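You operate a simulated robot arm through the tools that you are given. There is no shell and no other tool.

Carry out the task below with a simulated robot arm. There is one attempt and no reset: what you move stays moved.

Task
Spray the white test panel and gauge its wet film.
Fine: fan on before you spray, off at the end; about five seconds on the lever give 0.4 to 0.6 mm; gauge it on the clear end of the bench; gauge back. Set down upright: orange film gauge.
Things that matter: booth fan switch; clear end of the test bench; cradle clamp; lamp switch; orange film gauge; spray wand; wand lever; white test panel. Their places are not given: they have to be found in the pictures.

The check looks at the end state, three seconds after you hand in, the way a careful person would. Anything else that was tipped, shoved, dropped, spilled or broken makes it a failure.

Robot
A 7-joint arm with a fingered hand, fixed in place. Base frame: the origin is at the foot of the arm, x ahead of it, y to its left, z up. Readings come in mm, degrees, newtons and seconds.
Its first joint turns from -69.0 to 172.0 degrees. Payload 5 kg.
The TCP is the grasp point between the finger pads, 32 mm short of the fingertips. In the tool frame z runs along the fingers and y along their closing line. Largest opening 160 mm; the body of the gripper starts 89 mm behind the TCP. The gripper is a hand of 3 fingers: y runs from the thumb to the fingers, the wrist lies at [0, 0, -252] in the tool frame, and closing takes about 1.5 s.
Orientation is that of the tool frame in the base frame, as a unit quaternion [x, y, z, w]. With the fingers straight down and closing along the base's y, the tool's x points along the base's -x, its y along +y and its z along -z.

Tools
- The arm moves only by the tool move_arm. Its argument "plan" is a list of rows, each a list of 7 numbers: the shift along the tool's x, y, z in mm, then the turn, a rotation vector about the tool's x, y, z in degrees, then the opening in per cent of the stroke, from 0 (shut) to 100 (fully open). In form: [[x, y, z, wx, wy, wz, grip], ...]. A call has 1 to 20 rows; each row is the pose to reach, as a shift and turn from the pose commanded when the call began, along the tool's axes at that moment. Rows are played at 5 a second. More than 50 mm and 8.6 degrees between two rows, or a gripper value outside its range, and nothing of the call is played. Where a pose cannot be reached the arm comes as near as it can. A force on the tool above 90 N (or 10 N above the force at the start of the call, whichever is more), or a blocked arm, ends the call early, and 0.2 s more pass. The fingers move at their own pace (about 108 mm/s each) and stop on an object; they squeeze with about 32 N. The grip force told is the motor's: it shows also when the fingers shut on nothing. Time passes only in rows, and 0.2 s behind the last, so rows that repeat a pose let the fingers close. The reply holds the time, the measured pose of the TCP, the force on the tool along the base axes, the opening and the grip force, in the units named above and with some noise, with the torque about the TCP (base axes, N m) and any sound that the robot's microphone picked up.
- Cameras (640 x 400 px; columns grow to the right, rows downward): "scene" is fixed at [400.5, -500.5, 1581.6]; the picture's right is [0.63, -0.78, 0.00], its down [-0.36, -0.29, -0.89] and it looks along [0.69, 0.56, -0.47] (base axes); focal length 246 px, centre (320, 200). "wrist" rides on the gripper at [65, -4, -116] in the tool frame; the picture's right is [0.06, 1.00, 0.00], its down [-0.87, 0.05, -0.49] and it looks along [-0.49, 0.03, 0.87] (tool axes); focal length 261 px, centre (320, 200).
- get_image(camera): a new picture of that camera. The clock stands still meanwhile.
- slide_trunk(by): slides the trunk up (or, below 0, down) by that many mm; the arm rides with it, the base frame stays. It gives what a move gives, with no picture.
- preshape(shape): the hand has 3 fingers and takes this shape, open, in about a second: jaw (thumb against the fingers, like two jaws); tri (thumb and two fingers); tip (a fingertip pinch); poke (one finger out to press); point (the index stretched); flat (the hand flat); cup (the hand cupped); fist (a fist). The gripper value then closes the fingers along that shape, each until it touches; the sizes above hold for jaw. It gives what a move gives, with no picture.
- pixel_to_xyz(camera, pixels): there is no depth. For up to 12 entries [column, row, z] of the newest picture of that camera ("zoom" is the newest enlarged one), the place [x, y] in the base frame at which the ray of that pixel passes the height z, good to about 2 mm. The clock stands still meanwhile.
- inspect(camera, box): a new picture of the part [left, top, right, bottom] of that camera's present view, enlarged. The clock stands still meanwhile.
- job_done(): hands the job in; it is judged then, once.

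Leave the gripper open and the arm clear of the work at the hand-in unless told otherwise.

The tools are called by a JSON object that holds its "op" and its "data". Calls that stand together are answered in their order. move_arm: Moves the arm, as the interface text tells. Its arguments: {"type":"object","properties":{"plan":{"type":"array"}},"required":["plan"]} The other tools are called the same way: slide_trunk (by) slides the trunk up or down; preshape (shape) gives the hand a shape; get_image (camera) takes a picture; pixel_to_xyz (camera, pixels) gives the place at which the rays of pixels pass given heights; inspect (camera, box) takes an enlarged picture of a part of a camera's view; job_done () hands the job in.

At the start:

```text
clock: 0.0
tcp_pos: [586.6, -26.0, 1496.0]
orientation: [0.001, 1.0, 0.0, 0.0]
wrist_force: [0.5, 0.2, 0.2]
torque: [0.02, -0.01, 0.01]
gripper_width: 159.9
grasp_force: 0.0
shape: jaw
trunk travel left (down, up): [-800.0, 140.0]
```

scene: 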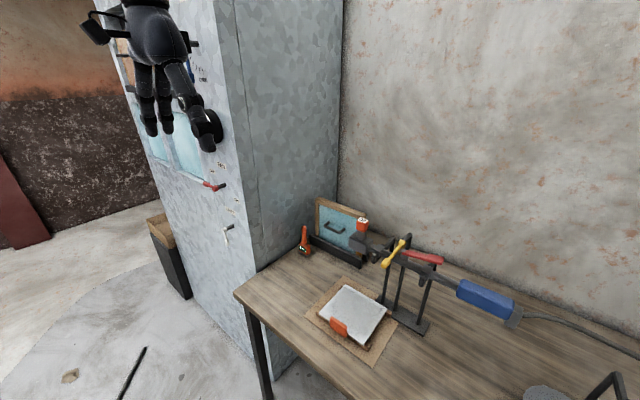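
wrist: 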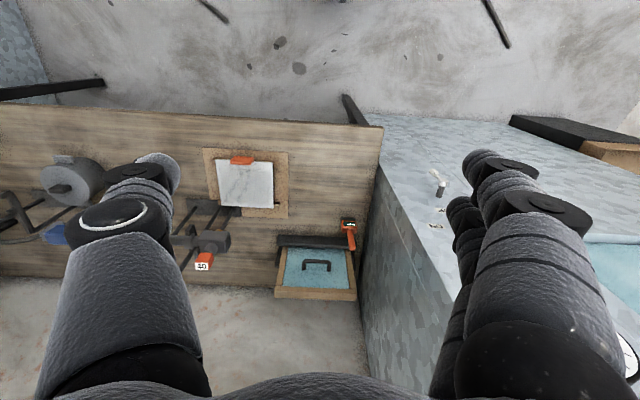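

I see a bench with a white panel on a board, a wand in a stand (blue handle, red lever, yellow clamp), an orange thing near the wall, and a cabinet wall with switches. I'll enlarge several regions first.

{"op": "inspect", "data": {"camera": "scene", "box": [280, 180, 460, 380]}}

{"op": "inspect", "data": {"camera": "scene", "box": [100, 0, 280, 260]}}

{"op": "inspect", "data": {"camera": "scene", "box": [400, 220, 640, 400]}}

{"op": "inspect", "data": {"camera": "wrist", "box": [0, 90, 380, 310]}}

{"op": "inspect", "data": {"camera": "wrist", "box": [360, 90, 640, 310]}}

```text
2.00 times, centred on (370, 280) of scene
```

zoom: 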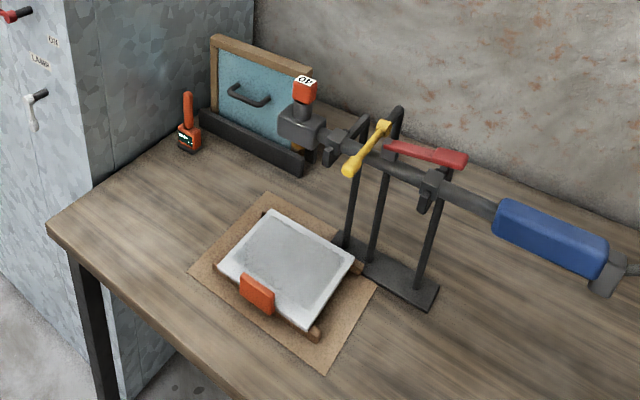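

```text
1.54 times, centred on (190, 130) of scene
```

zoom: 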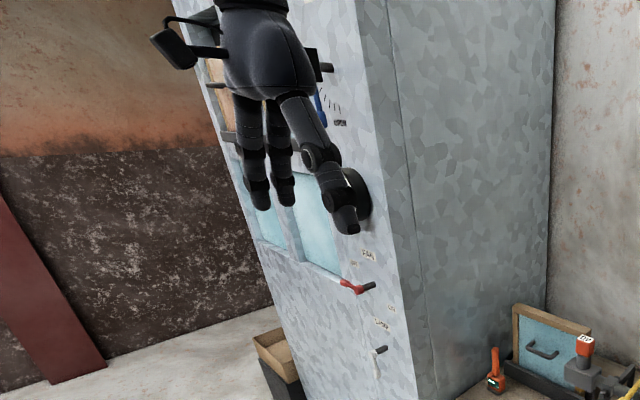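

```text
2.22 times, centred on (520, 310) of scene
```

zoom: 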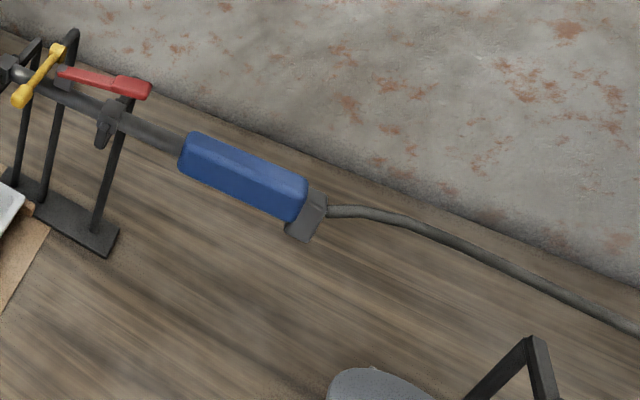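

```text
1.68 times, centred on (190, 200) of wrist
```

zoom: 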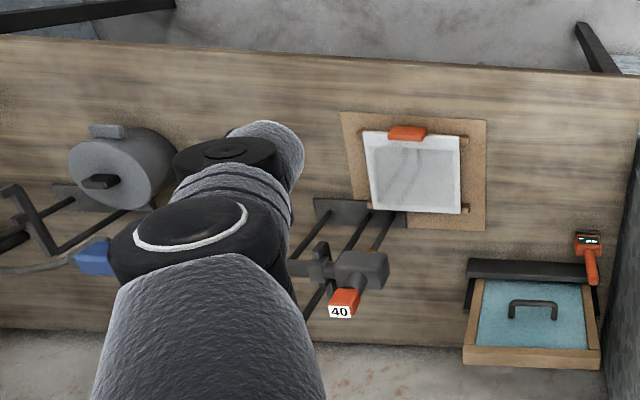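

```text
1.82 times, centred on (500, 200) of wrist
```

zoom: 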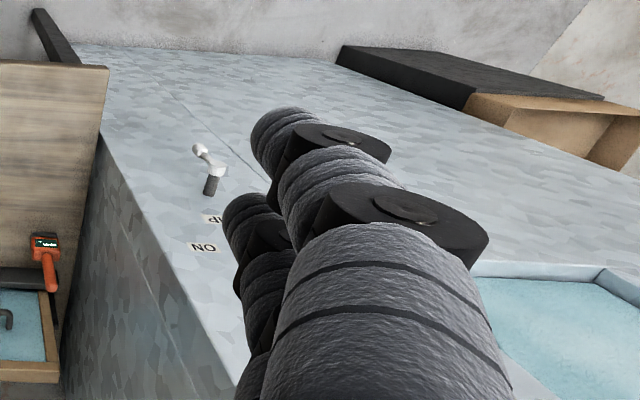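

Next I'll zoom tightly on the switches, the gauge, the wand head and clamp, and the panel in the scene picture.

{"op": "inspect", "data": {"camera": "scene", "box": [190, 150, 250, 250]}}

{"op": "inspect", "data": {"camera": "scene", "box": [285, 190, 375, 270]}}

{"op": "inspect", "data": {"camera": "scene", "box": [340, 210, 460, 340]}}

{"op": "inspect", "data": {"camera": "scene", "box": [80, 0, 240, 150]}}

{"op": "inspect", "data": {"camera": "scene", "box": [520, 330, 640, 400]}}

```text
4.00 times, centred on (220, 200) of scene
```

zoom: 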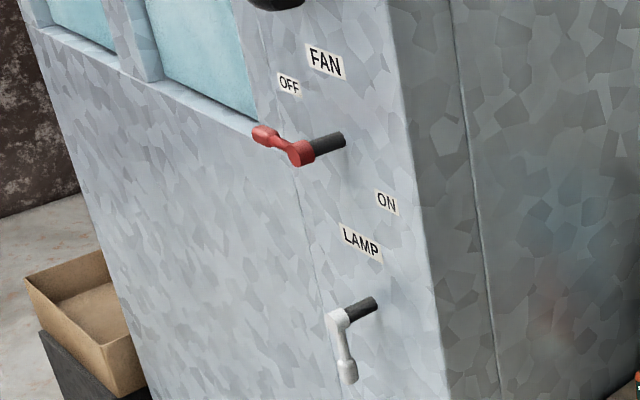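

```text
5.00 times, centred on (330, 230) of scene
```

zoom: 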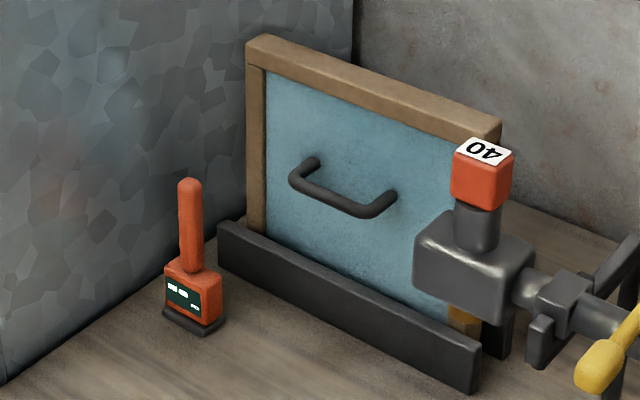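

```text
3.08 times, centred on (400, 275) of scene
```

zoom: 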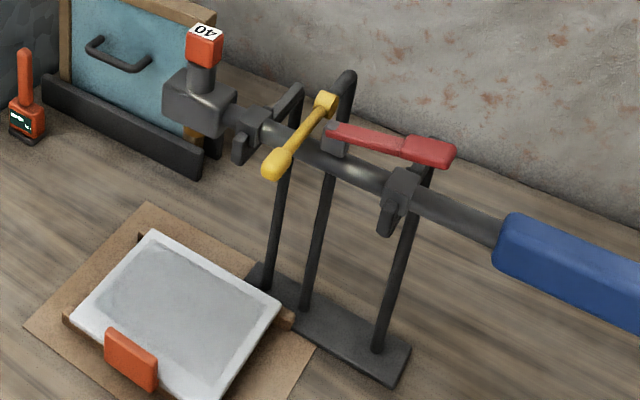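

```text
2.67 times, centred on (160, 75) of scene
```

zoom: 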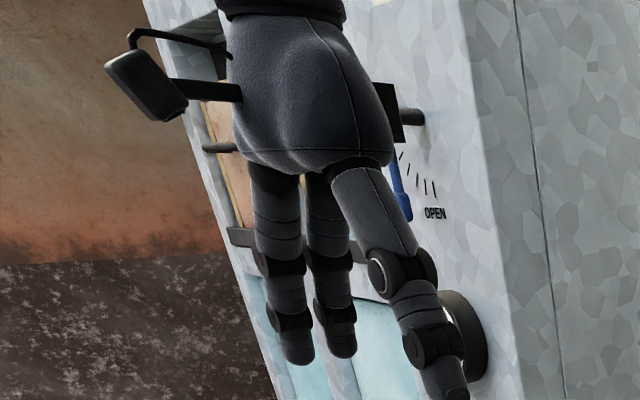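

```text
5.33 times, centred on (580, 365) of scene
```

zoom: 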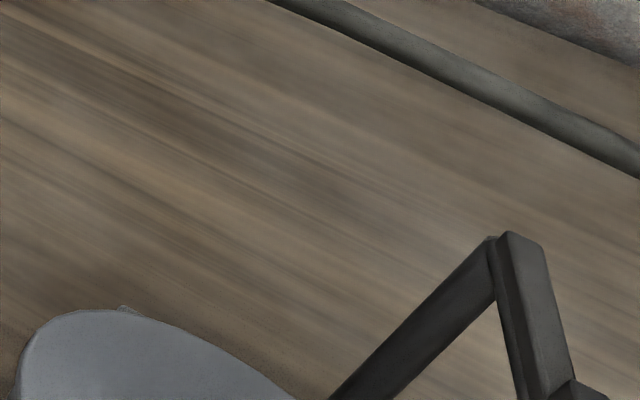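

Triangulating the two pictures, the "40" cap sits near (897, -241, 1223) and the panel near (899, -245, 860), so the wand head is above the panel. The fan lever (red) points at OFF, and the lamp lever (white) sits below it. I'll move the hand along -y, staying high, to look at the bench and its far end.

{"op": "move_arm", "data": {"plan": [[0, -50, 0, 0, 0, 0, 100], [0, -100, 0, 0, 0, 0, 100], [0, -150, 0, 0, 0, 0, 100], [0, -200, 0, 0, 0, 0, 100], [0, -250, 0, 0, 0, 0, 100], [0, -300, 0, 0, 0, 0, 100], [0, -350, 0, 0, 0, 0, 100]]}}

{"op": "get_image", "data": {"camera": "wrist"}}

{"op": "get_image", "data": {"camera": "scene"}}

```text
clock: 1.6
tcp_pos: [585.4, -376.6, 1493.8]
orientation: [-0.001, 1.0, 0.001, 0.0]
wrist_force: [-0.1, 0.3, 0.2]
torque: [0.04, -0.03, 0.02]
gripper_width: 160.0
grasp_force: 0.0
shape: jaw
trunk travel left (down, up): [-800.0, 140.0]
```

```text
taken
```

wrist: 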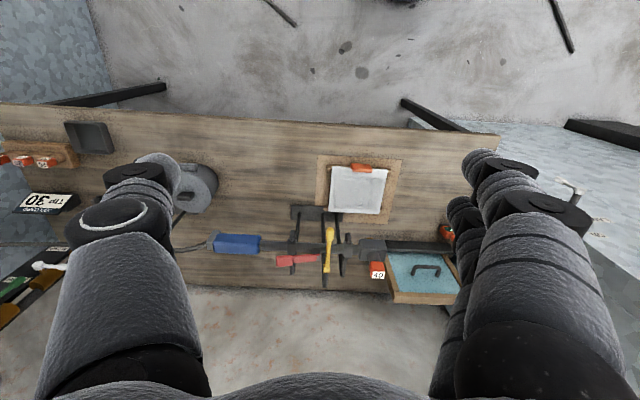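

```text
taken
```

scene: 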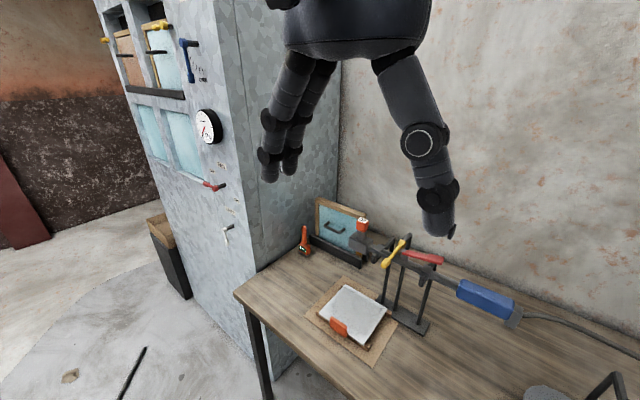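

There is more at the -y end: a rack with orange tips, a "TIP 30" sign, a grey box and a pot. I'll enlarge that region.

{"op": "inspect", "data": {"camera": "wrist", "box": [0, 90, 140, 330]}}

{"op": "inspect", "data": {"camera": "wrist", "box": [160, 130, 480, 310]}}

{"op": "inspect", "data": {"camera": "scene", "box": [80, 0, 260, 260]}}

{"op": "inspect", "data": {"camera": "scene", "box": [160, 20, 250, 150]}}

```text
1.67 times, centred on (70, 210) of wrist
```

zoom: 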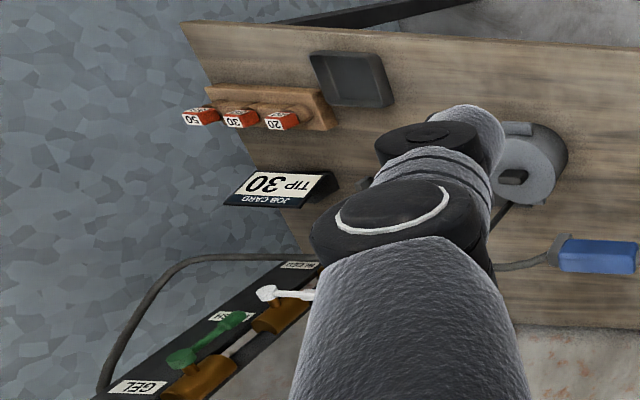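

```text
2.00 times, centred on (320, 220) of wrist
```

zoom: 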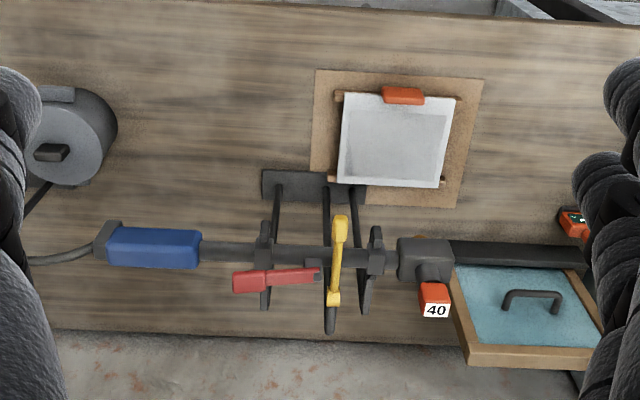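

```text
1.54 times, centred on (170, 130) of scene
```

zoom: 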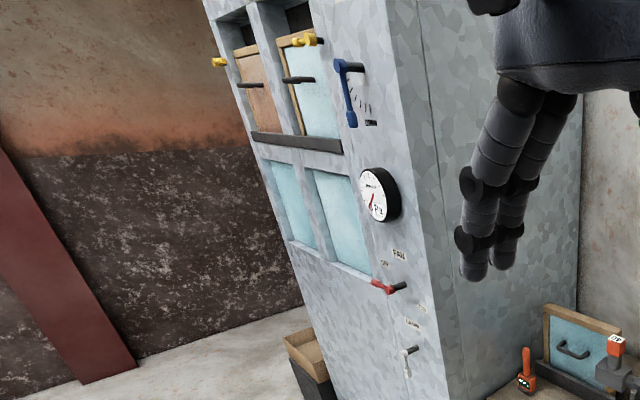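

```text
3.08 times, centred on (205, 85) of scene
```

zoom: 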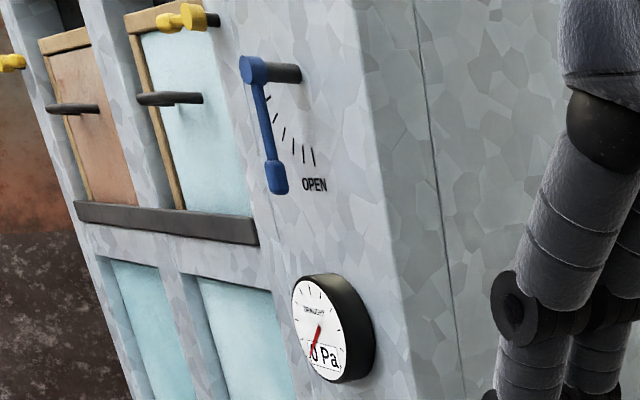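

The job card, tips, valves and filters aren't part of what I was asked, so they stay alone. The tip on the wand looks as if it points up, so I need a closer and lower look at the wand head, clamp and lever. I'll lower the trunk 200 mm and tilt the hand forward.

{"op": "slide_trunk", "data": {"by": -200}}

{"op": "move_arm", "data": {"plan": [[0, 20, 0, 0, -8, 0, 100], [0, 40, 0, 0, -16, 0, 100], [0, 60, 0, 0, -24, 0, 100], [0, 80, 0, 0, -32, 0, 100], [0, 100, 0, 0, -40, 0, 100], [0, 100, 0, 0, -40, 0, 100]]}}

{"op": "get_image", "data": {"camera": "wrist"}}

{"op": "get_image", "data": {"camera": "scene"}}

```text
clock: 3.8
tcp_pos: [584.1, -375.6, 1294.7]
orientation: [0.0, 1.0, 0.0, 0.0]
wrist_force: [-0.1, -0.2, 0.2]
torque: [-0.03, 0.03, 0.02]
gripper_width: 159.8
grasp_force: 0.1
shape: jaw
trunk travel left (down, up): [-600.0, 340.0]
```

```text
clock: 5.2
tcp_pos: [585.0, -275.7, 1294.3]
orientation: [-0.001, 0.939, 0.001, 0.343]
wrist_force: [-0.5, 0.0, 0.1]
torque: [0.01, 0.01, 0.02]
gripper_width: 159.8
grasp_force: 0.0
shape: jaw
trunk travel left (down, up): [-600.0, 340.0]
```

```text
taken
```

wrist: 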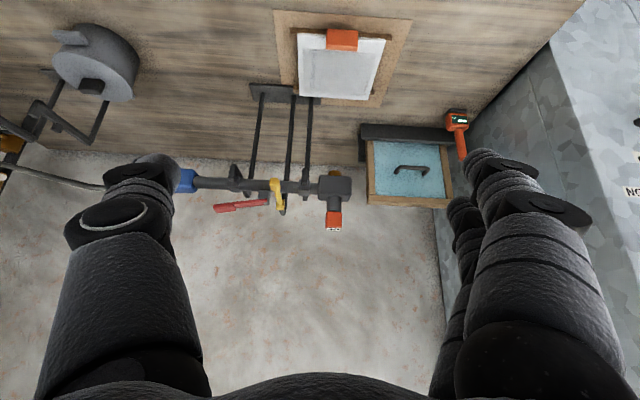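

```text
taken
```

scene: 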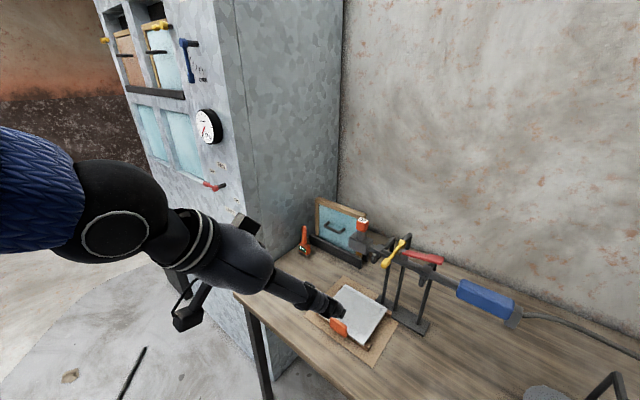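

The picture is upside-down in this pose (image bottom is up). The tip does point up, away from the panel. I'll enlarge the wand.

{"op": "inspect", "data": {"camera": "wrist", "box": [160, 70, 400, 250]}}

{"op": "inspect", "data": {"camera": "wrist", "box": [240, 0, 480, 180]}}

{"op": "inspect", "data": {"camera": "wrist", "box": [340, 90, 480, 220]}}

```text
2.22 times, centred on (280, 160) of wrist
```

zoom: 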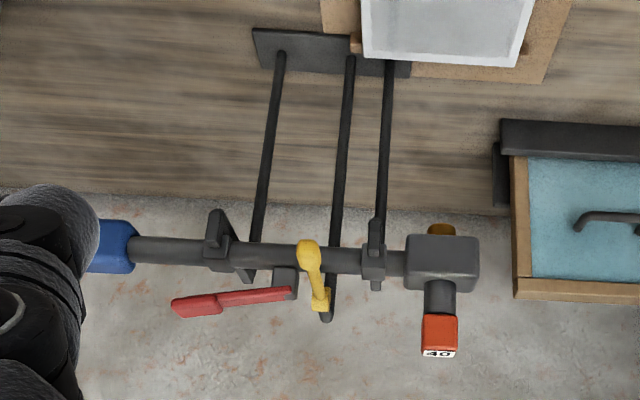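

```text
2.22 times, centred on (360, 90) of wrist
```

zoom: 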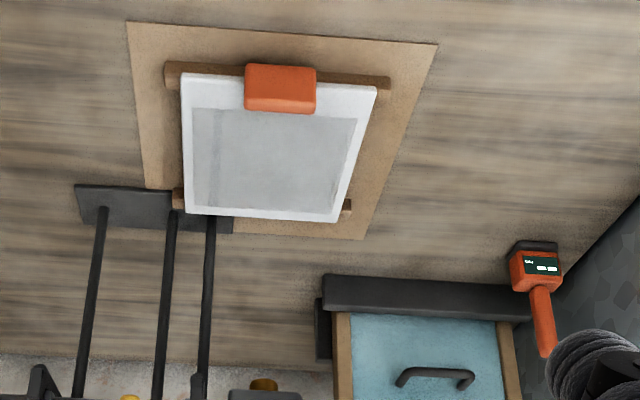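

```text
3.08 times, centred on (410, 155) of wrist
```

zoom: 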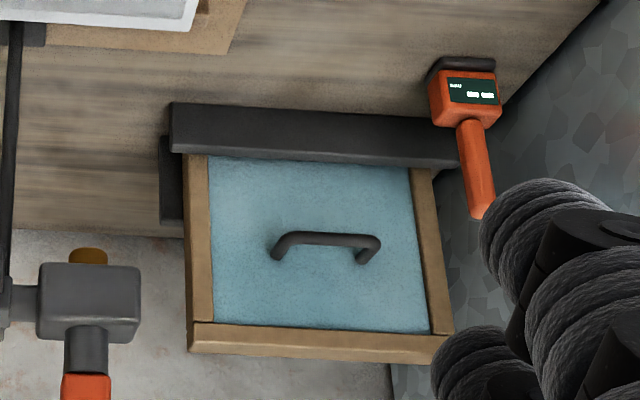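

Under the wand head there's a brass nozzle pointing down, so the orange "40" is just the tip cap on top and the wand already faces down in its clamped cradle. I'll triangulate the key points: head centre, cap top, panel corners, lever end, gauge, bench corners.

{"op": "pixel_to_xyz", "data": {"camera": "scene", "pixels": [[361, 243, 1150], [361, 243, 1200], [363, 220.4, 1200], [363, 220.4, 1250], [443, 260, 1150], [443, 260, 1250], [237, 293, 850], [237, 293, 800], [304, 253, 850], [304, 253, 900], [330, 315, 850], [355, 310, 870]]}}

{"op": "pixel_to_xyz", "data": {"camera": "wrist", "pixels": [[335, 188, 1150], [335, 188, 1200], [334, 228.5, 1200], [334, 228.5, 1250], [216, 208, 1150], [216, 208, 1250], [555, 35, 850], [555, 35, 800], [458, 112, 850], [458, 112, 900], [342, 40, 870], [340, 70, 870]]}}

```text
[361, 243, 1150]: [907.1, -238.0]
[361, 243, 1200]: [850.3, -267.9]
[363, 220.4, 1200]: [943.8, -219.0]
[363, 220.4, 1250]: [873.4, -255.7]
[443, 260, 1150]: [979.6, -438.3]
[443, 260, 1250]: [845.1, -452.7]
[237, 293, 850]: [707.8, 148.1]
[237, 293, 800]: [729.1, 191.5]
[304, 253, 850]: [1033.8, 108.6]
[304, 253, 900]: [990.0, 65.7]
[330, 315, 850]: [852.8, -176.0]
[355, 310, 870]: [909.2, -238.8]
```

```text
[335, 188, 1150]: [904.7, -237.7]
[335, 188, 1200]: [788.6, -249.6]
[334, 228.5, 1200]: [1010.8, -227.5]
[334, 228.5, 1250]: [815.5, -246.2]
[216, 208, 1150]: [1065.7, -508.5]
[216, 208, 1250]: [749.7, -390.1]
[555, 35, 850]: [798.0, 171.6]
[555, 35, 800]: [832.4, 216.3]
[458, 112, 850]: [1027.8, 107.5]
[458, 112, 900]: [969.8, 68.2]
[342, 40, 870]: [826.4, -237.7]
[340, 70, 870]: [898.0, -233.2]
```

The head centre comes out at about (906, -238, 1150) and the cap is straight above it, so the nozzle points vertically down at the panel. Now I'll swing to the cabinet face and look at the fan switch (expected near x≈770, y≈260, z≈1235).

{"op": "move_arm", "data": {"plan": [[11, 47.5, -3, 0, -2, 0, 100], [22, 95, -7, 0, -4, 0, 100], [33, 142, -10, 0, -6, 0, 100], [44, 190, -14, 0, -8, 0, 100], [55, 237, -17, 0, -10, 0, 100], [66, 285, -20, 0, -12, 0, 100], [77, 332, -24, 0, -14, 0, 100], [88, 380, -27, 0, -16, 0, 100], [99, 428, -30, 0, -18, 0, 100], [109, 476, -34, 0, -20, 0, 100], [109, 476, -34, 0, -20, 0, 100]]}}

{"op": "get_image", "data": {"camera": "wrist"}}

{"op": "get_image", "data": {"camera": "scene"}}

```text
clock: 7.6
tcp_pos: [481.0, 199.8, 1250.5]
orientation: [0.001, 0.867, 0.001, 0.498]
wrist_force: [0.5, -1.1, -0.2]
torque: [-0.01, 0.01, 0.06]
gripper_width: 160.2
grasp_force: 0.0
shape: jaw
out of reach, approached as far as the arm can: row 3, 4, 5
trunk travel left (down, up): [-600.0, 340.0]
```

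```text
taken
```

wrist: 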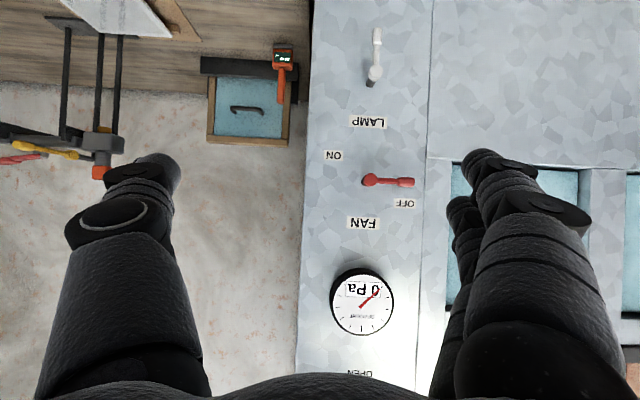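

```text
taken
```

scene: 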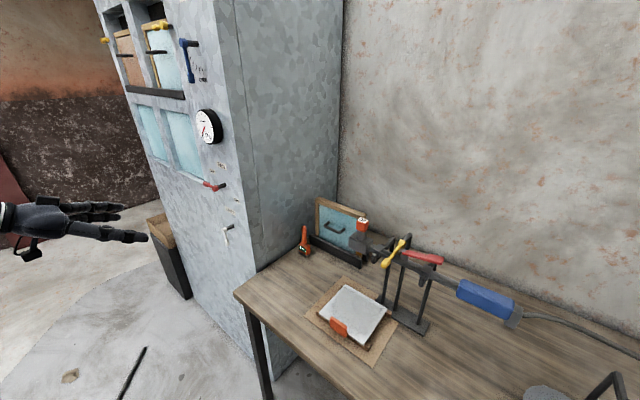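

I see the fan lever (upside-down picture): pivot at about (370,180), tip at (413,182) pointing +y; OFF label at (404,203), ON at (333,155); draught dial reads 0 Pa. I'll zoom in.

{"op": "inspect", "data": {"camera": "wrist", "box": [310, 10, 440, 240]}}

{"op": "inspect", "data": {"camera": "wrist", "box": [320, 140, 430, 230]}}

{"op": "inspect", "data": {"camera": "wrist", "box": [320, 10, 430, 130]}}

{"op": "pixel_to_xyz", "data": {"camera": "wrist", "pixels": [[370, 180, 1220], [413, 182, 1220], [370, 180, 1240], [413, 182, 1240], [333, 155, 1200], [404, 203, 1260]]}}

{"op": "pixel_to_xyz", "data": {"camera": "scene", "pixels": [[215, 188, 1220], [206.5, 183.5, 1220], [215, 188, 1240], [206.5, 183.5, 1240], [226, 185, 1240], [226, 185, 1220]]}}

```text
1.74 times, centred on (375, 125) of wrist
```

zoom: 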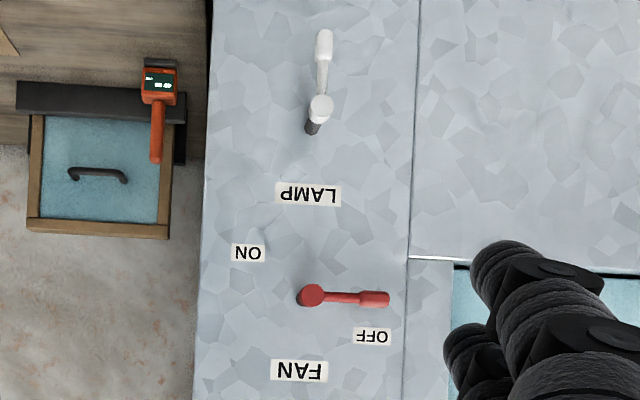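

```text
4.44 times, centred on (375, 185) of wrist
```

zoom: 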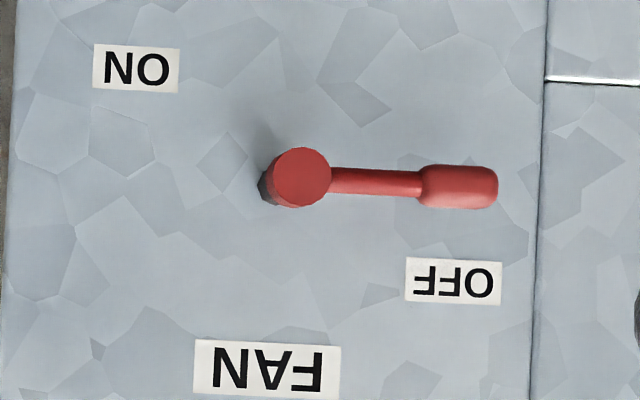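

```text
3.33 times, centred on (375, 70) of wrist
```

zoom: 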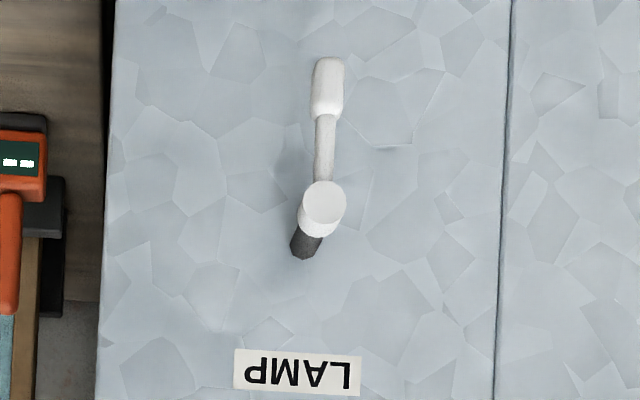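

```text
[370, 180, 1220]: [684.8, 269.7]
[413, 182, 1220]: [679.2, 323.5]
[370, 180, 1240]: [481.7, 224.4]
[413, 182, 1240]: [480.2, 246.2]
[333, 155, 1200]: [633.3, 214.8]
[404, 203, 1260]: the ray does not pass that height
```

```text
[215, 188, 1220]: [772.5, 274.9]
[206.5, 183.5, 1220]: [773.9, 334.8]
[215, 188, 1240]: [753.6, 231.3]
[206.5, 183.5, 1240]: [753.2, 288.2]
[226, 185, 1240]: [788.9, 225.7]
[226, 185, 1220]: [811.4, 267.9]
```

The fan lever's hub front is near (780, 293, 1211), the lever points +y with its grip at y≈337–365, and the wall is at x≈825. The draught dial will confirm the fan state. I'll shape the hand to "poke" and see where the fingertip sits.

{"op": "preshape", "data": {"shape": "poke"}}

{"op": "get_image", "data": {"camera": "wrist"}}

{"op": "inspect", "data": {"camera": "scene", "box": [0, 170, 160, 270]}}

```text
clock: 8.5
tcp_pos: [479.1, 201.7, 1251.8]
orientation: [0.0, 0.866, 0.0, 0.5]
wrist_force: [-0.5, -0.2, -0.3]
torque: [-0.01, 0.01, -0.01]
gripper_width: 0.2
grasp_force: 0.0
shape: poke
trunk travel left (down, up): [-600.0, 340.0]
```

```text
taken
```

wrist: 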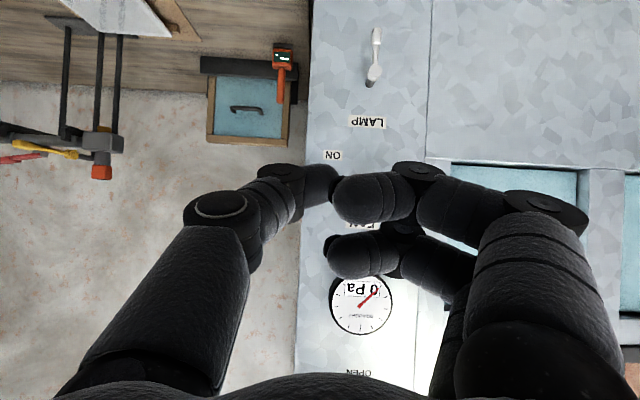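

```text
4.00 times, centred on (80, 220) of scene
```

zoom: 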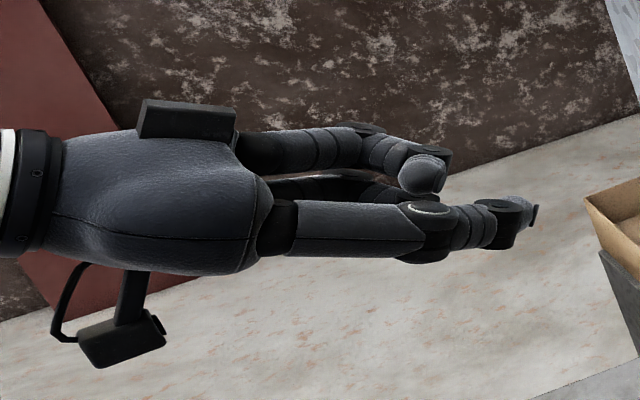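

In "poke" the thumb stretches forward with its tip near tool (0, 5, +20), and the other fingers are curled. I'll level the hand and stand off in front of the fan lever, a bit above it, to check alignment.

{"op": "move_arm", "data": {"plan": [[-18, 24.5, 31.5, 0, -5, 0, 100], [-37, 49, 63, 0, -10, 0, 100], [-55, 73, 95, 0, -15, 0, 100], [-73, 98, 127, 0, -20, 0, 100], [-92, 122, 159, 0, -25, 0, 100], [-110, 147, 190, 0, -30, 0, 100], [-110, 147, 190, 0, -30, 0, 100]]}}

{"op": "get_image", "data": {"camera": "wrist"}}

{"op": "inspect", "data": {"camera": "scene", "box": [130, 130, 250, 230]}}

```text
clock: 9.6
tcp_pos: [669.2, 248.4, 1348.4]
orientation: [0.061, 0.75, 0.037, 0.657]
wrist_force: [-0.4, 0.3, -0.9]
torque: [-0.02, -0.02, 0.02]
gripper_width: 0.0
grasp_force: 0.2
shape: poke
out of reach, approached as far as the arm can: row 4, 5
trunk travel left (down, up): [-600.0, 340.0]
stopped in row 5: the arm was blocked; the commanded pose is now the measured one
```

```text
taken
```

wrist: 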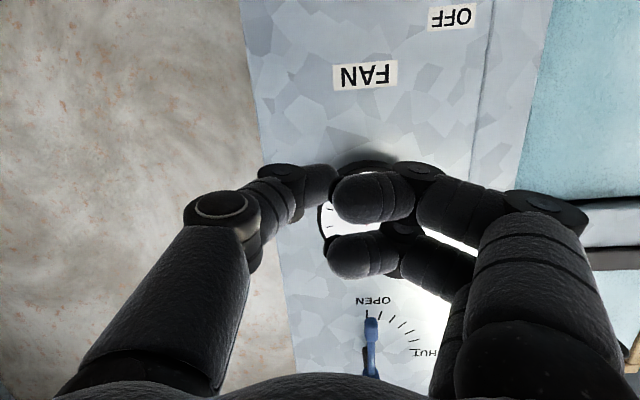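

```text
4.00 times, centred on (190, 180) of scene
```

zoom: 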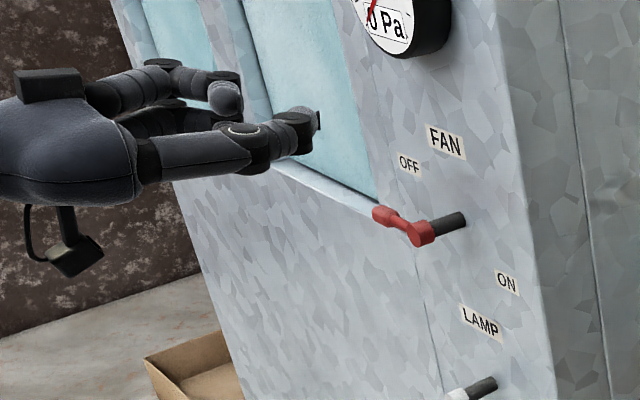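

The arm couldn't level fully here and stopped at (669, 248, 1348). A tilt of 60° forward was reachable earlier, so I'll back off and return to that tilt at (600, 300, 1300).

{"op": "move_arm", "data": {"plan": [[21, 14, -21, 0, 7.5, -2.8, 100], [42, 28, -42, 0, 15, -5.6, 100], [63, 42, -63, 0.2, 22.6, -8.3, 100], [63, 42, -63, 0.2, 22.6, -8.3, 100]]}}

```text
clock: 10.6
tcp_pos: [599.0, 303.2, 1300.4]
orientation: [-0.002, 0.867, -0.002, 0.499]
wrist_force: [0.2, 0.0, 0.1]
torque: [-0.01, 0.01, 0.01]
gripper_width: 0.0
grasp_force: 0.0
shape: poke
trunk travel left (down, up): [-600.0, 340.0]
```

Good. Now I'll advance to TCP ≈(735, 345, 1275) at the 60° tilt, which should put the fingertip just short of and above the lever end.

{"op": "move_arm", "data": {"plan": [[-12, 10.5, 32, 0, 0, 0, 100], [-23, 21, 64, 0, 0, 0, 100], [-35, 31, 97, 0, 0, 0, 100], [-46, 42, 130, 0, 0, 0, 100], [-46, 42, 130, 0, 0, 0, 100]]}}

{"op": "get_image", "data": {"camera": "wrist"}}

{"op": "inspect", "data": {"camera": "scene", "box": [130, 130, 250, 230]}}

```text
clock: 11.8
tcp_pos: [734.3, 343.9, 1274.2]
orientation: [-0.002, 0.866, -0.002, 0.5]
wrist_force: [-0.4, -0.2, -0.3]
torque: [0.01, 0.03, 0.04]
gripper_width: 0.2
grasp_force: 0.0
shape: poke
trunk travel left (down, up): [-600.0, 340.0]
```

```text
taken
```

wrist: 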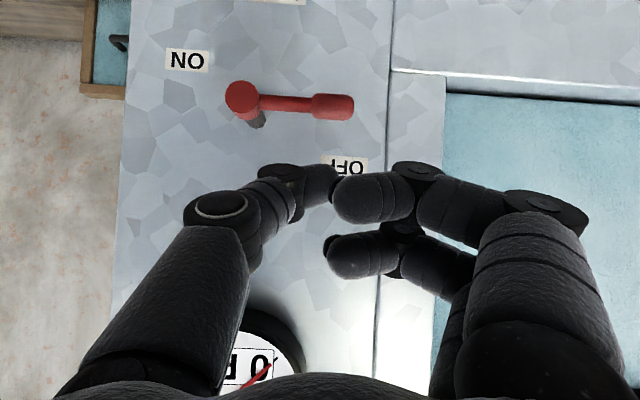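

```text
4.00 times, centred on (190, 180) of scene
```

zoom: 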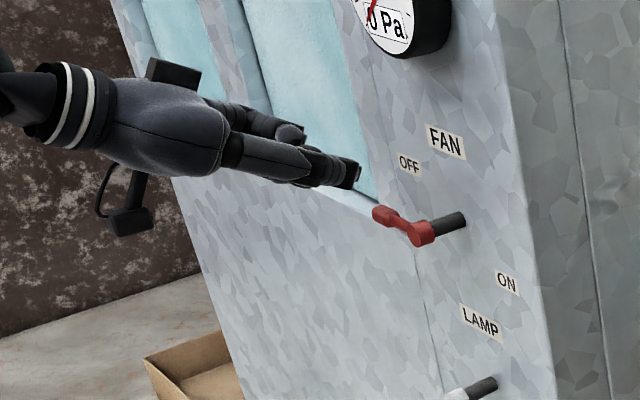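

The hub is at about (780, 288, 1207) and the lever tip near y≈365. I'll advance about 50 mm so the fingertip passes above the lever end, still clear of the wall.

{"op": "move_arm", "data": {"plan": [[-4, 0, 16, 0, 0, 0, 100], [-8, 0, 32, 0, 0, 0, 100], [-12.4, 0, 46, 0, 0, 0, 100], [-12.4, 0, 46, 0, 0, 0, 100]]}}

{"op": "get_image", "data": {"camera": "wrist"}}

{"op": "inspect", "data": {"camera": "scene", "box": [160, 140, 250, 220]}}

```text
clock: 12.8
tcp_pos: [780.0, 344.5, 1262.3]
orientation: [-0.003, 0.866, -0.002, 0.499]
wrist_force: [0.4, -0.3, 0.3]
torque: [0.01, -0.01, 0.02]
gripper_width: 0.0
grasp_force: 0.0
shape: poke
trunk travel left (down, up): [-600.0, 340.0]
```

```text
taken
```

wrist: 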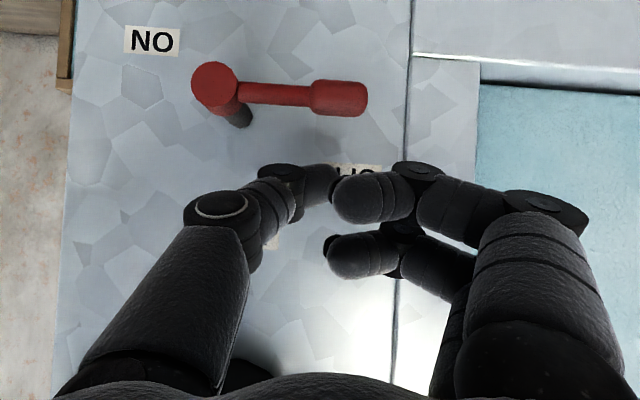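

```text
5.00 times, centred on (205, 180) of scene
```

zoom: 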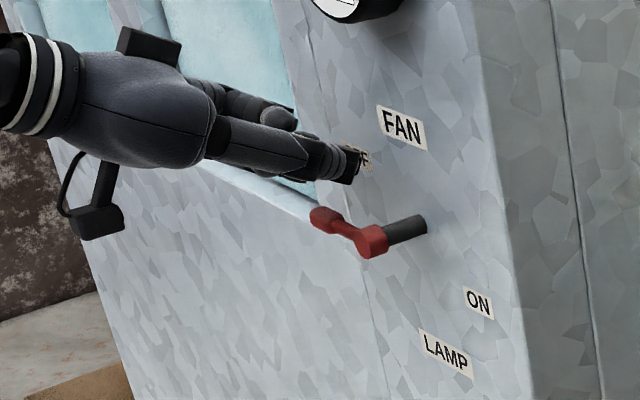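

The fingertip sits just above the lever near the wall. I'll back off 12 mm from the wall and press down slowly about 35 mm to start turning the lever, watching force.

{"op": "move_arm", "data": {"plan": [[6, 0, -10.4, 0, 0, 0, 100], [14.7, 0, -5.4, 0, 0, 0, 100], [23.3, 0, -0.4, 0, 0, 0, 100], [27.7, 0, 2.1, 0, 0, 0, 100], [32, 0, 4.6, 0, 0, 0, 100], [36.3, 0, 7.1, 0, 0, 0, 100]]}}

{"op": "get_image", "data": {"camera": "wrist"}}

{"op": "inspect", "data": {"camera": "scene", "box": [160, 100, 250, 220]}}

```text
clock: 14.2
tcp_pos: [769.1, 344.6, 1226.5]
orientation: [-0.003, 0.867, -0.002, 0.498]
wrist_force: [-0.5, 0.4, 0.6]
torque: [0.0, 0.03, -0.02]
gripper_width: 0.0
grasp_force: 0.0
shape: poke
trunk travel left (down, up): [-600.0, 340.0]
```

```text
taken
```

wrist: 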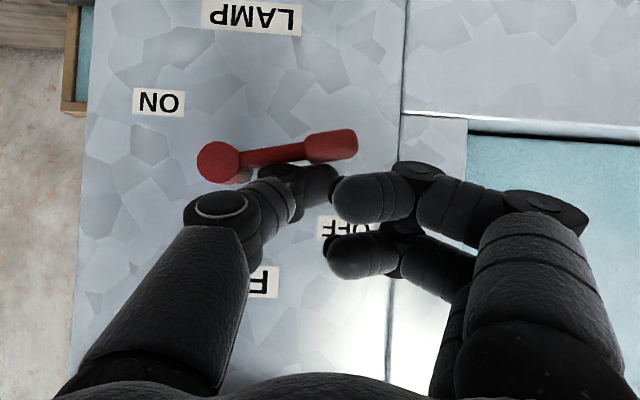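

```text
3.33 times, centred on (205, 160) of scene
```

zoom: 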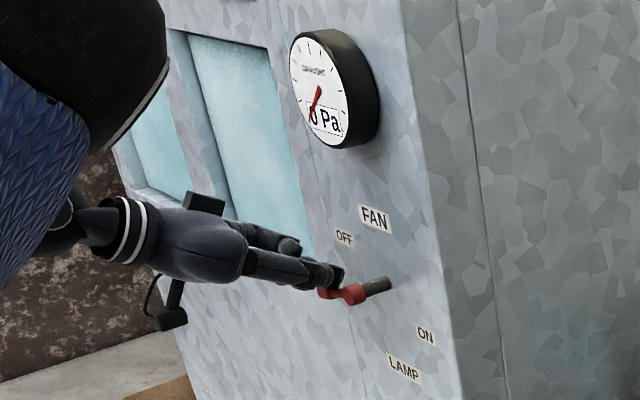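

The lever is turning downward freely (about 8° so far, force under 1 N). I'll follow its arc around the hub to the straight-down position, and then look at the dial.

{"op": "move_arm", "data": {"plan": [[8.8, -4.2, 5.1, 0, 0, 0, 100], [21.2, -6.1, 12.2, 0, 0, 0, 100], [32.8, -11.6, 19, 0, 0, 0, 100], [42.8, -20.4, 24.7, 0, 0, 0, 100], [50.4, -31.9, 29.1, 0, 0, 0, 100], [54, -40.6, 31.2, 0, 0, 0, 100]]}}

{"op": "get_image", "data": {"camera": "wrist"}}

{"op": "inspect", "data": {"camera": "scene", "box": [160, 100, 250, 220]}}

```text
clock: 15.6
tcp_pos: [767.6, 304.0, 1165.0]
orientation: [-0.003, 0.866, -0.002, 0.499]
wrist_force: [-14.2, 19.4, 7.0]
torque: [-0.11, -0.05, -0.02]
gripper_width: 0.1
grasp_force: 0.0
shape: poke
trunk travel left (down, up): [-600.0, 340.0]
heard: click
```

```text
taken
```

wrist: 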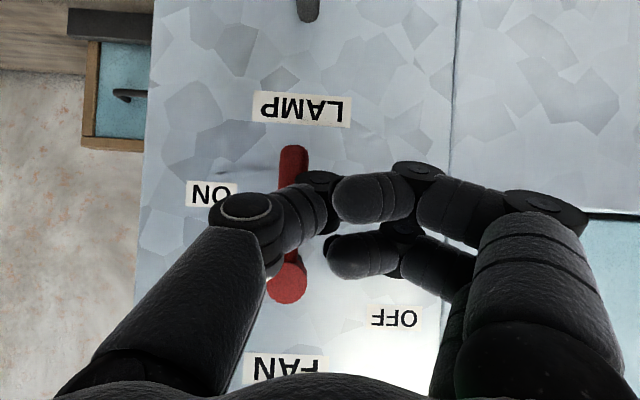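

```text
3.33 times, centred on (205, 160) of scene
```

zoom: 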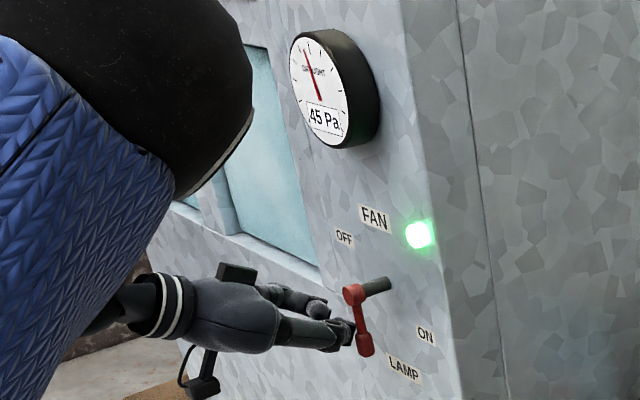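

A click, the green light is on and the dial shows 45 Pa, so the fan is ON with the lever straight down. I'll move off to +y and back away from the wall.

{"op": "move_arm", "data": {"plan": [[0, 12, 0, 0, 0, 0, 100], [0, 24, -10, 0, 0, 0, 100], [0, 24, -50, 0, 0, 0, 100], [0, 24, -95, 0, 0, 0, 100], [0, 0, -140, 0, 0, 0, 100], [0, 0, -180, 0, 0, 0, 100]]}}

{"op": "get_image", "data": {"camera": "scene"}}

{"op": "get_image", "data": {"camera": "wrist"}}

```text
refused: row 5 steps farther than a row can; nothing moved
```

```text
taken
```

scene: 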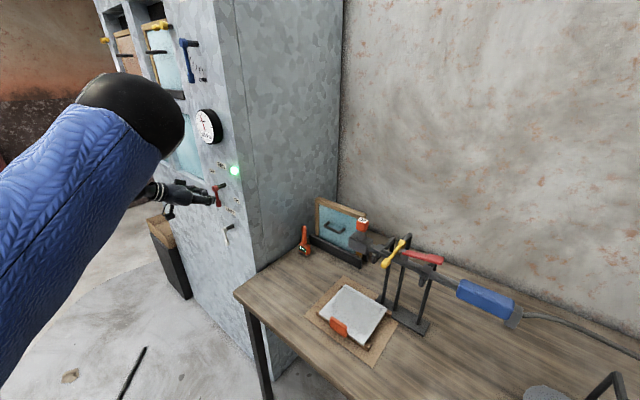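

```text
taken
```

wrist: 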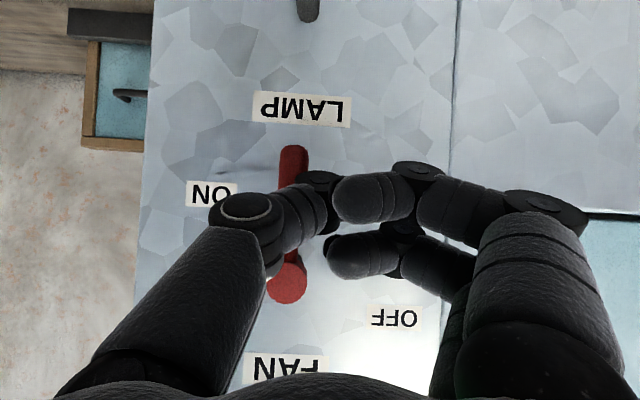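

The one-row step was too long; I'll repeat the retreat with shorter steps.

{"op": "move_arm", "data": {"plan": [[0, 12, 0, 0, 0, 0, 100], [0, 24, -10, 0, 0, 0, 100], [0, 24, -50, 0, 0, 0, 100], [0, 24, -90, 0, 0, 0, 100], [0, 10, -130, 0, 0, 0, 100], [0, 0, -170, 0, 0, 0, 100]]}}

{"op": "get_image", "data": {"camera": "wrist"}}

{"op": "inspect", "data": {"camera": "scene", "box": [160, 100, 250, 250]}}

```text
clock: 17.0
tcp_pos: [621.9, 301.3, 1250.5]
orientation: [-0.003, 0.867, -0.002, 0.499]
wrist_force: [-0.5, 0.1, 0.0]
torque: [-0.03, -0.03, 0.0]
gripper_width: 0.0
grasp_force: 0.1
shape: poke
trunk travel left (down, up): [-600.0, 340.0]
```

```text
taken
```

wrist: 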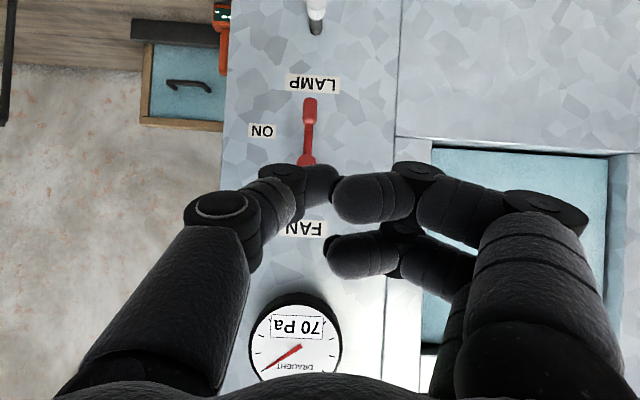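

```text
2.67 times, centred on (205, 175) of scene
```

zoom: 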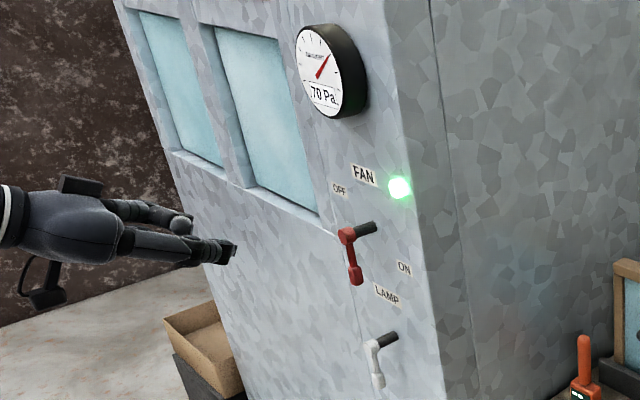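

The fan stays on at 70 Pa, with the lamp untouched. Now I'll move high across to the wand lever to look at it from above.

{"op": "move_arm", "data": {"plan": [[-9, -44, -3, 0, 1.9, 0, 100], [-18, -88, -6, 0, 3.8, 0, 100], [-27, -131, -9.5, 0, 5.6, 0, 100], [-36, -175, -12.7, 0, 7.5, 0, 100], [-45, -219, -16, 0, 9.4, 0, 100], [-54, -263, -19, 0, 11.3, 0, 100], [-63, -307, -22, 0, 13.1, 0, 100], [-72, -350, -25, 0, 15, 0, 100], [-81, -394, -28.5, 0, 16.9, 0, 100], [-90, -438, -31.7, 0, 18.8, 0, 100], [-99, -482, -35, 0, 20.6, 0, 100], [-108, -526, -38, 0, 22.5, 0, 100], [-117, -569, -41, 0, 24.4, 0, 100], [-126, -613, -44, 0, 26.3, 0, 100], [-135, -657, -47.6, 0, 28.1, 0, 100], [-144, -701, -51, 0, 30, 0, 100], [-144, -701, -51, 0, 30, 0, 100]]}}

{"op": "get_image", "data": {"camera": "wrist"}}

{"op": "get_image", "data": {"camera": "scene"}}

```text
clock: 20.6
tcp_pos: [651.8, -397.2, 1405.0]
orientation: [-0.002, 0.966, -0.003, 0.258]
wrist_force: [0.0, 0.5, 0.4]
torque: [0.0, -0.01, 0.02]
gripper_width: 0.0
grasp_force: 0.0
shape: poke
trunk travel left (down, up): [-600.0, 340.0]
```

```text
taken
```

wrist: 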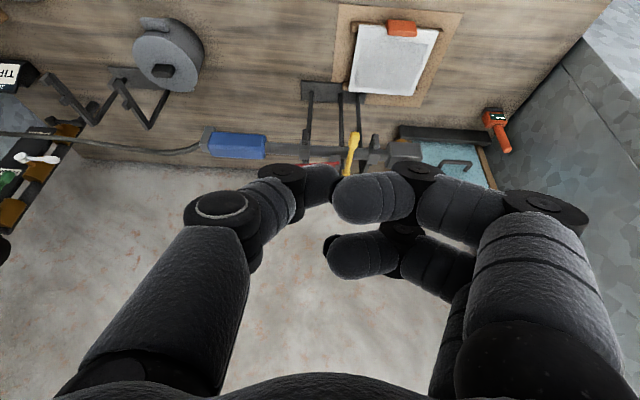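

```text
taken
```

scene: 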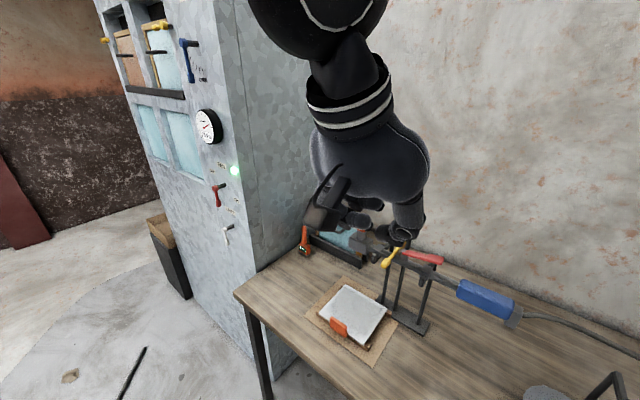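

The fingers hide the lever here. I'll bring the hand vertical above the wand at (850, -430, 1340) for a close top view.

{"op": "move_arm", "data": {"plan": [[-28, -6.6, 31, 0, 6, 0, 100], [-56, -13, 62, 0, 12, 0, 100], [-83, -20, 93, 0, 18, 0, 100], [-111, -26, 124, 0, 24, 0, 100], [-139, -33, 155, 0, 30, 0, 100], [-139, -33, 155, 0, 30, 0, 100]]}}

{"op": "get_image", "data": {"camera": "wrist"}}

{"op": "get_image", "data": {"camera": "scene"}}

```text
clock: 22.0
tcp_pos: [834.6, -411.7, 1311.7]
orientation: [-0.001, 1.0, 0.0, 0.014]
wrist_force: [-0.5, -0.2, 0.4]
torque: [-0.04, -0.09, -0.01]
gripper_width: 0.0
grasp_force: 0.0
shape: poke
out of reach, approached as far as the arm can: row 5, 6
trunk travel left (down, up): [-600.0, 340.0]
```

```text
taken
```

wrist: 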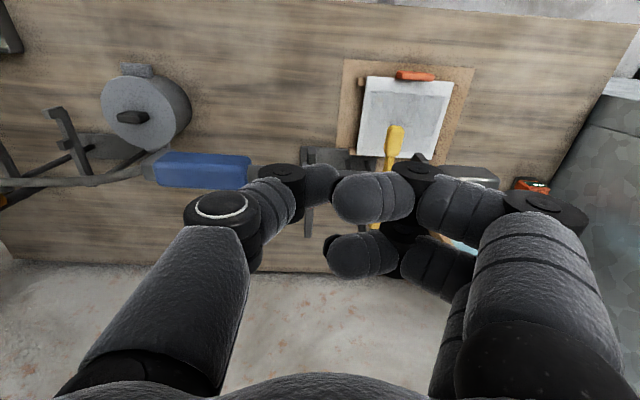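

```text
taken
```

scene: 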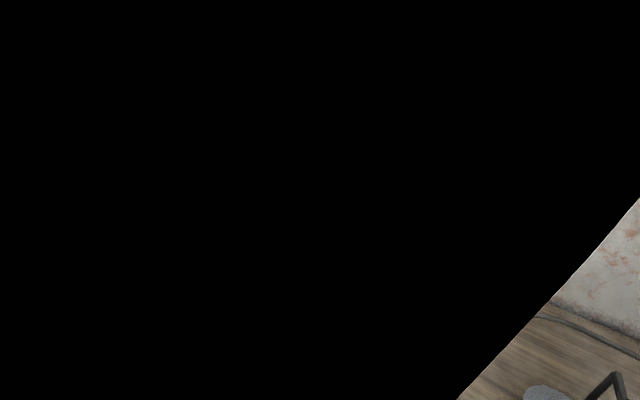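

The wand lever triangulates to a hinge at about (900, -361, 1184) and a grip at (898, -431, 1201), just above the last cradle post; the yellow clamp lies closed across the pipe at y≈-340, z≈1175. I'll tilt 40° forward and stand off behind the lever.

{"op": "move_arm", "data": {"plan": [[2, -1, 4, 0, -8, 0, 100], [4, -2, 8, 0, -16, 0, 100], [6, -3, 12, 0, -24, 0, 100], [8, -4, 16, 0, -32, 0, 100], [10, -4, 20, 0, -40, 0, 100], [10, -4, 20, 0, -40, 0, 100]]}}

{"op": "get_image", "data": {"camera": "wrist"}}

{"op": "get_image", "data": {"camera": "scene"}}

```text
clock: 23.4
tcp_pos: [826.8, -416.3, 1291.9]
orientation: [-0.002, 0.94, -0.002, 0.341]
wrist_force: [0.2, 0.2, -0.1]
torque: [0.0, 0.0, -0.02]
gripper_width: 0.2
grasp_force: 0.0
shape: poke
trunk travel left (down, up): [-600.0, 340.0]
```

```text
taken
```

wrist: 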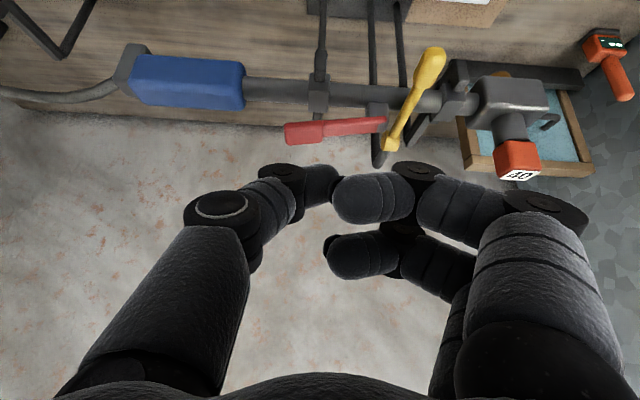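

```text
taken
```

scene: 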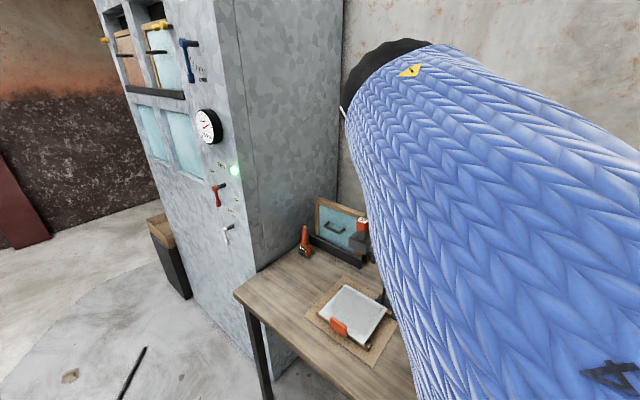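

The lever grip lines up with my estimate (898, -430, 1202). I'll bring the fingertip to about 16 mm above the grip.

{"op": "move_arm", "data": {"plan": [[-6, -7, 21, 0, 0, 0, 100], [-12, -14, 42, 0, 0, 0, 100], [-17.6, -19.7, 63, 0, 0, 0, 100], [-17.6, -19.7, 63, 0, 0, 0, 100]]}}

{"op": "get_image", "data": {"camera": "wrist"}}

{"op": "get_image", "data": {"camera": "scene"}}

```text
clock: 24.4
tcp_pos: [880.8, -435.0, 1253.4]
orientation: [-0.002, 0.94, -0.002, 0.341]
wrist_force: [-0.7, 0.6, 0.2]
torque: [0.0, -0.03, 0.01]
gripper_width: 0.0
grasp_force: 0.1
shape: poke
trunk travel left (down, up): [-600.0, 340.0]
```

```text
taken
```

wrist: 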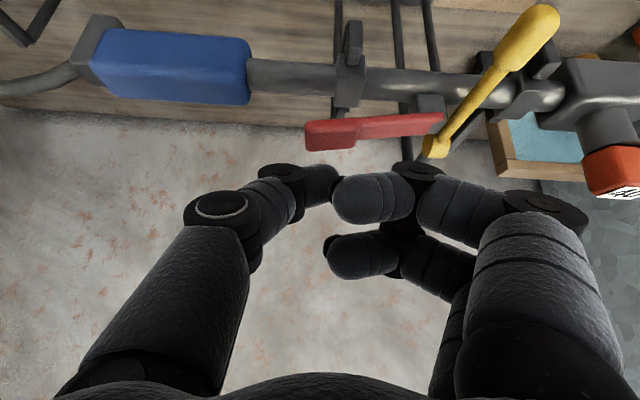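

```text
taken
```

scene: 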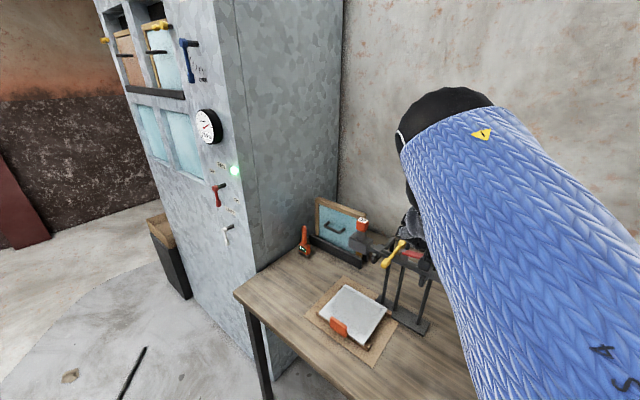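

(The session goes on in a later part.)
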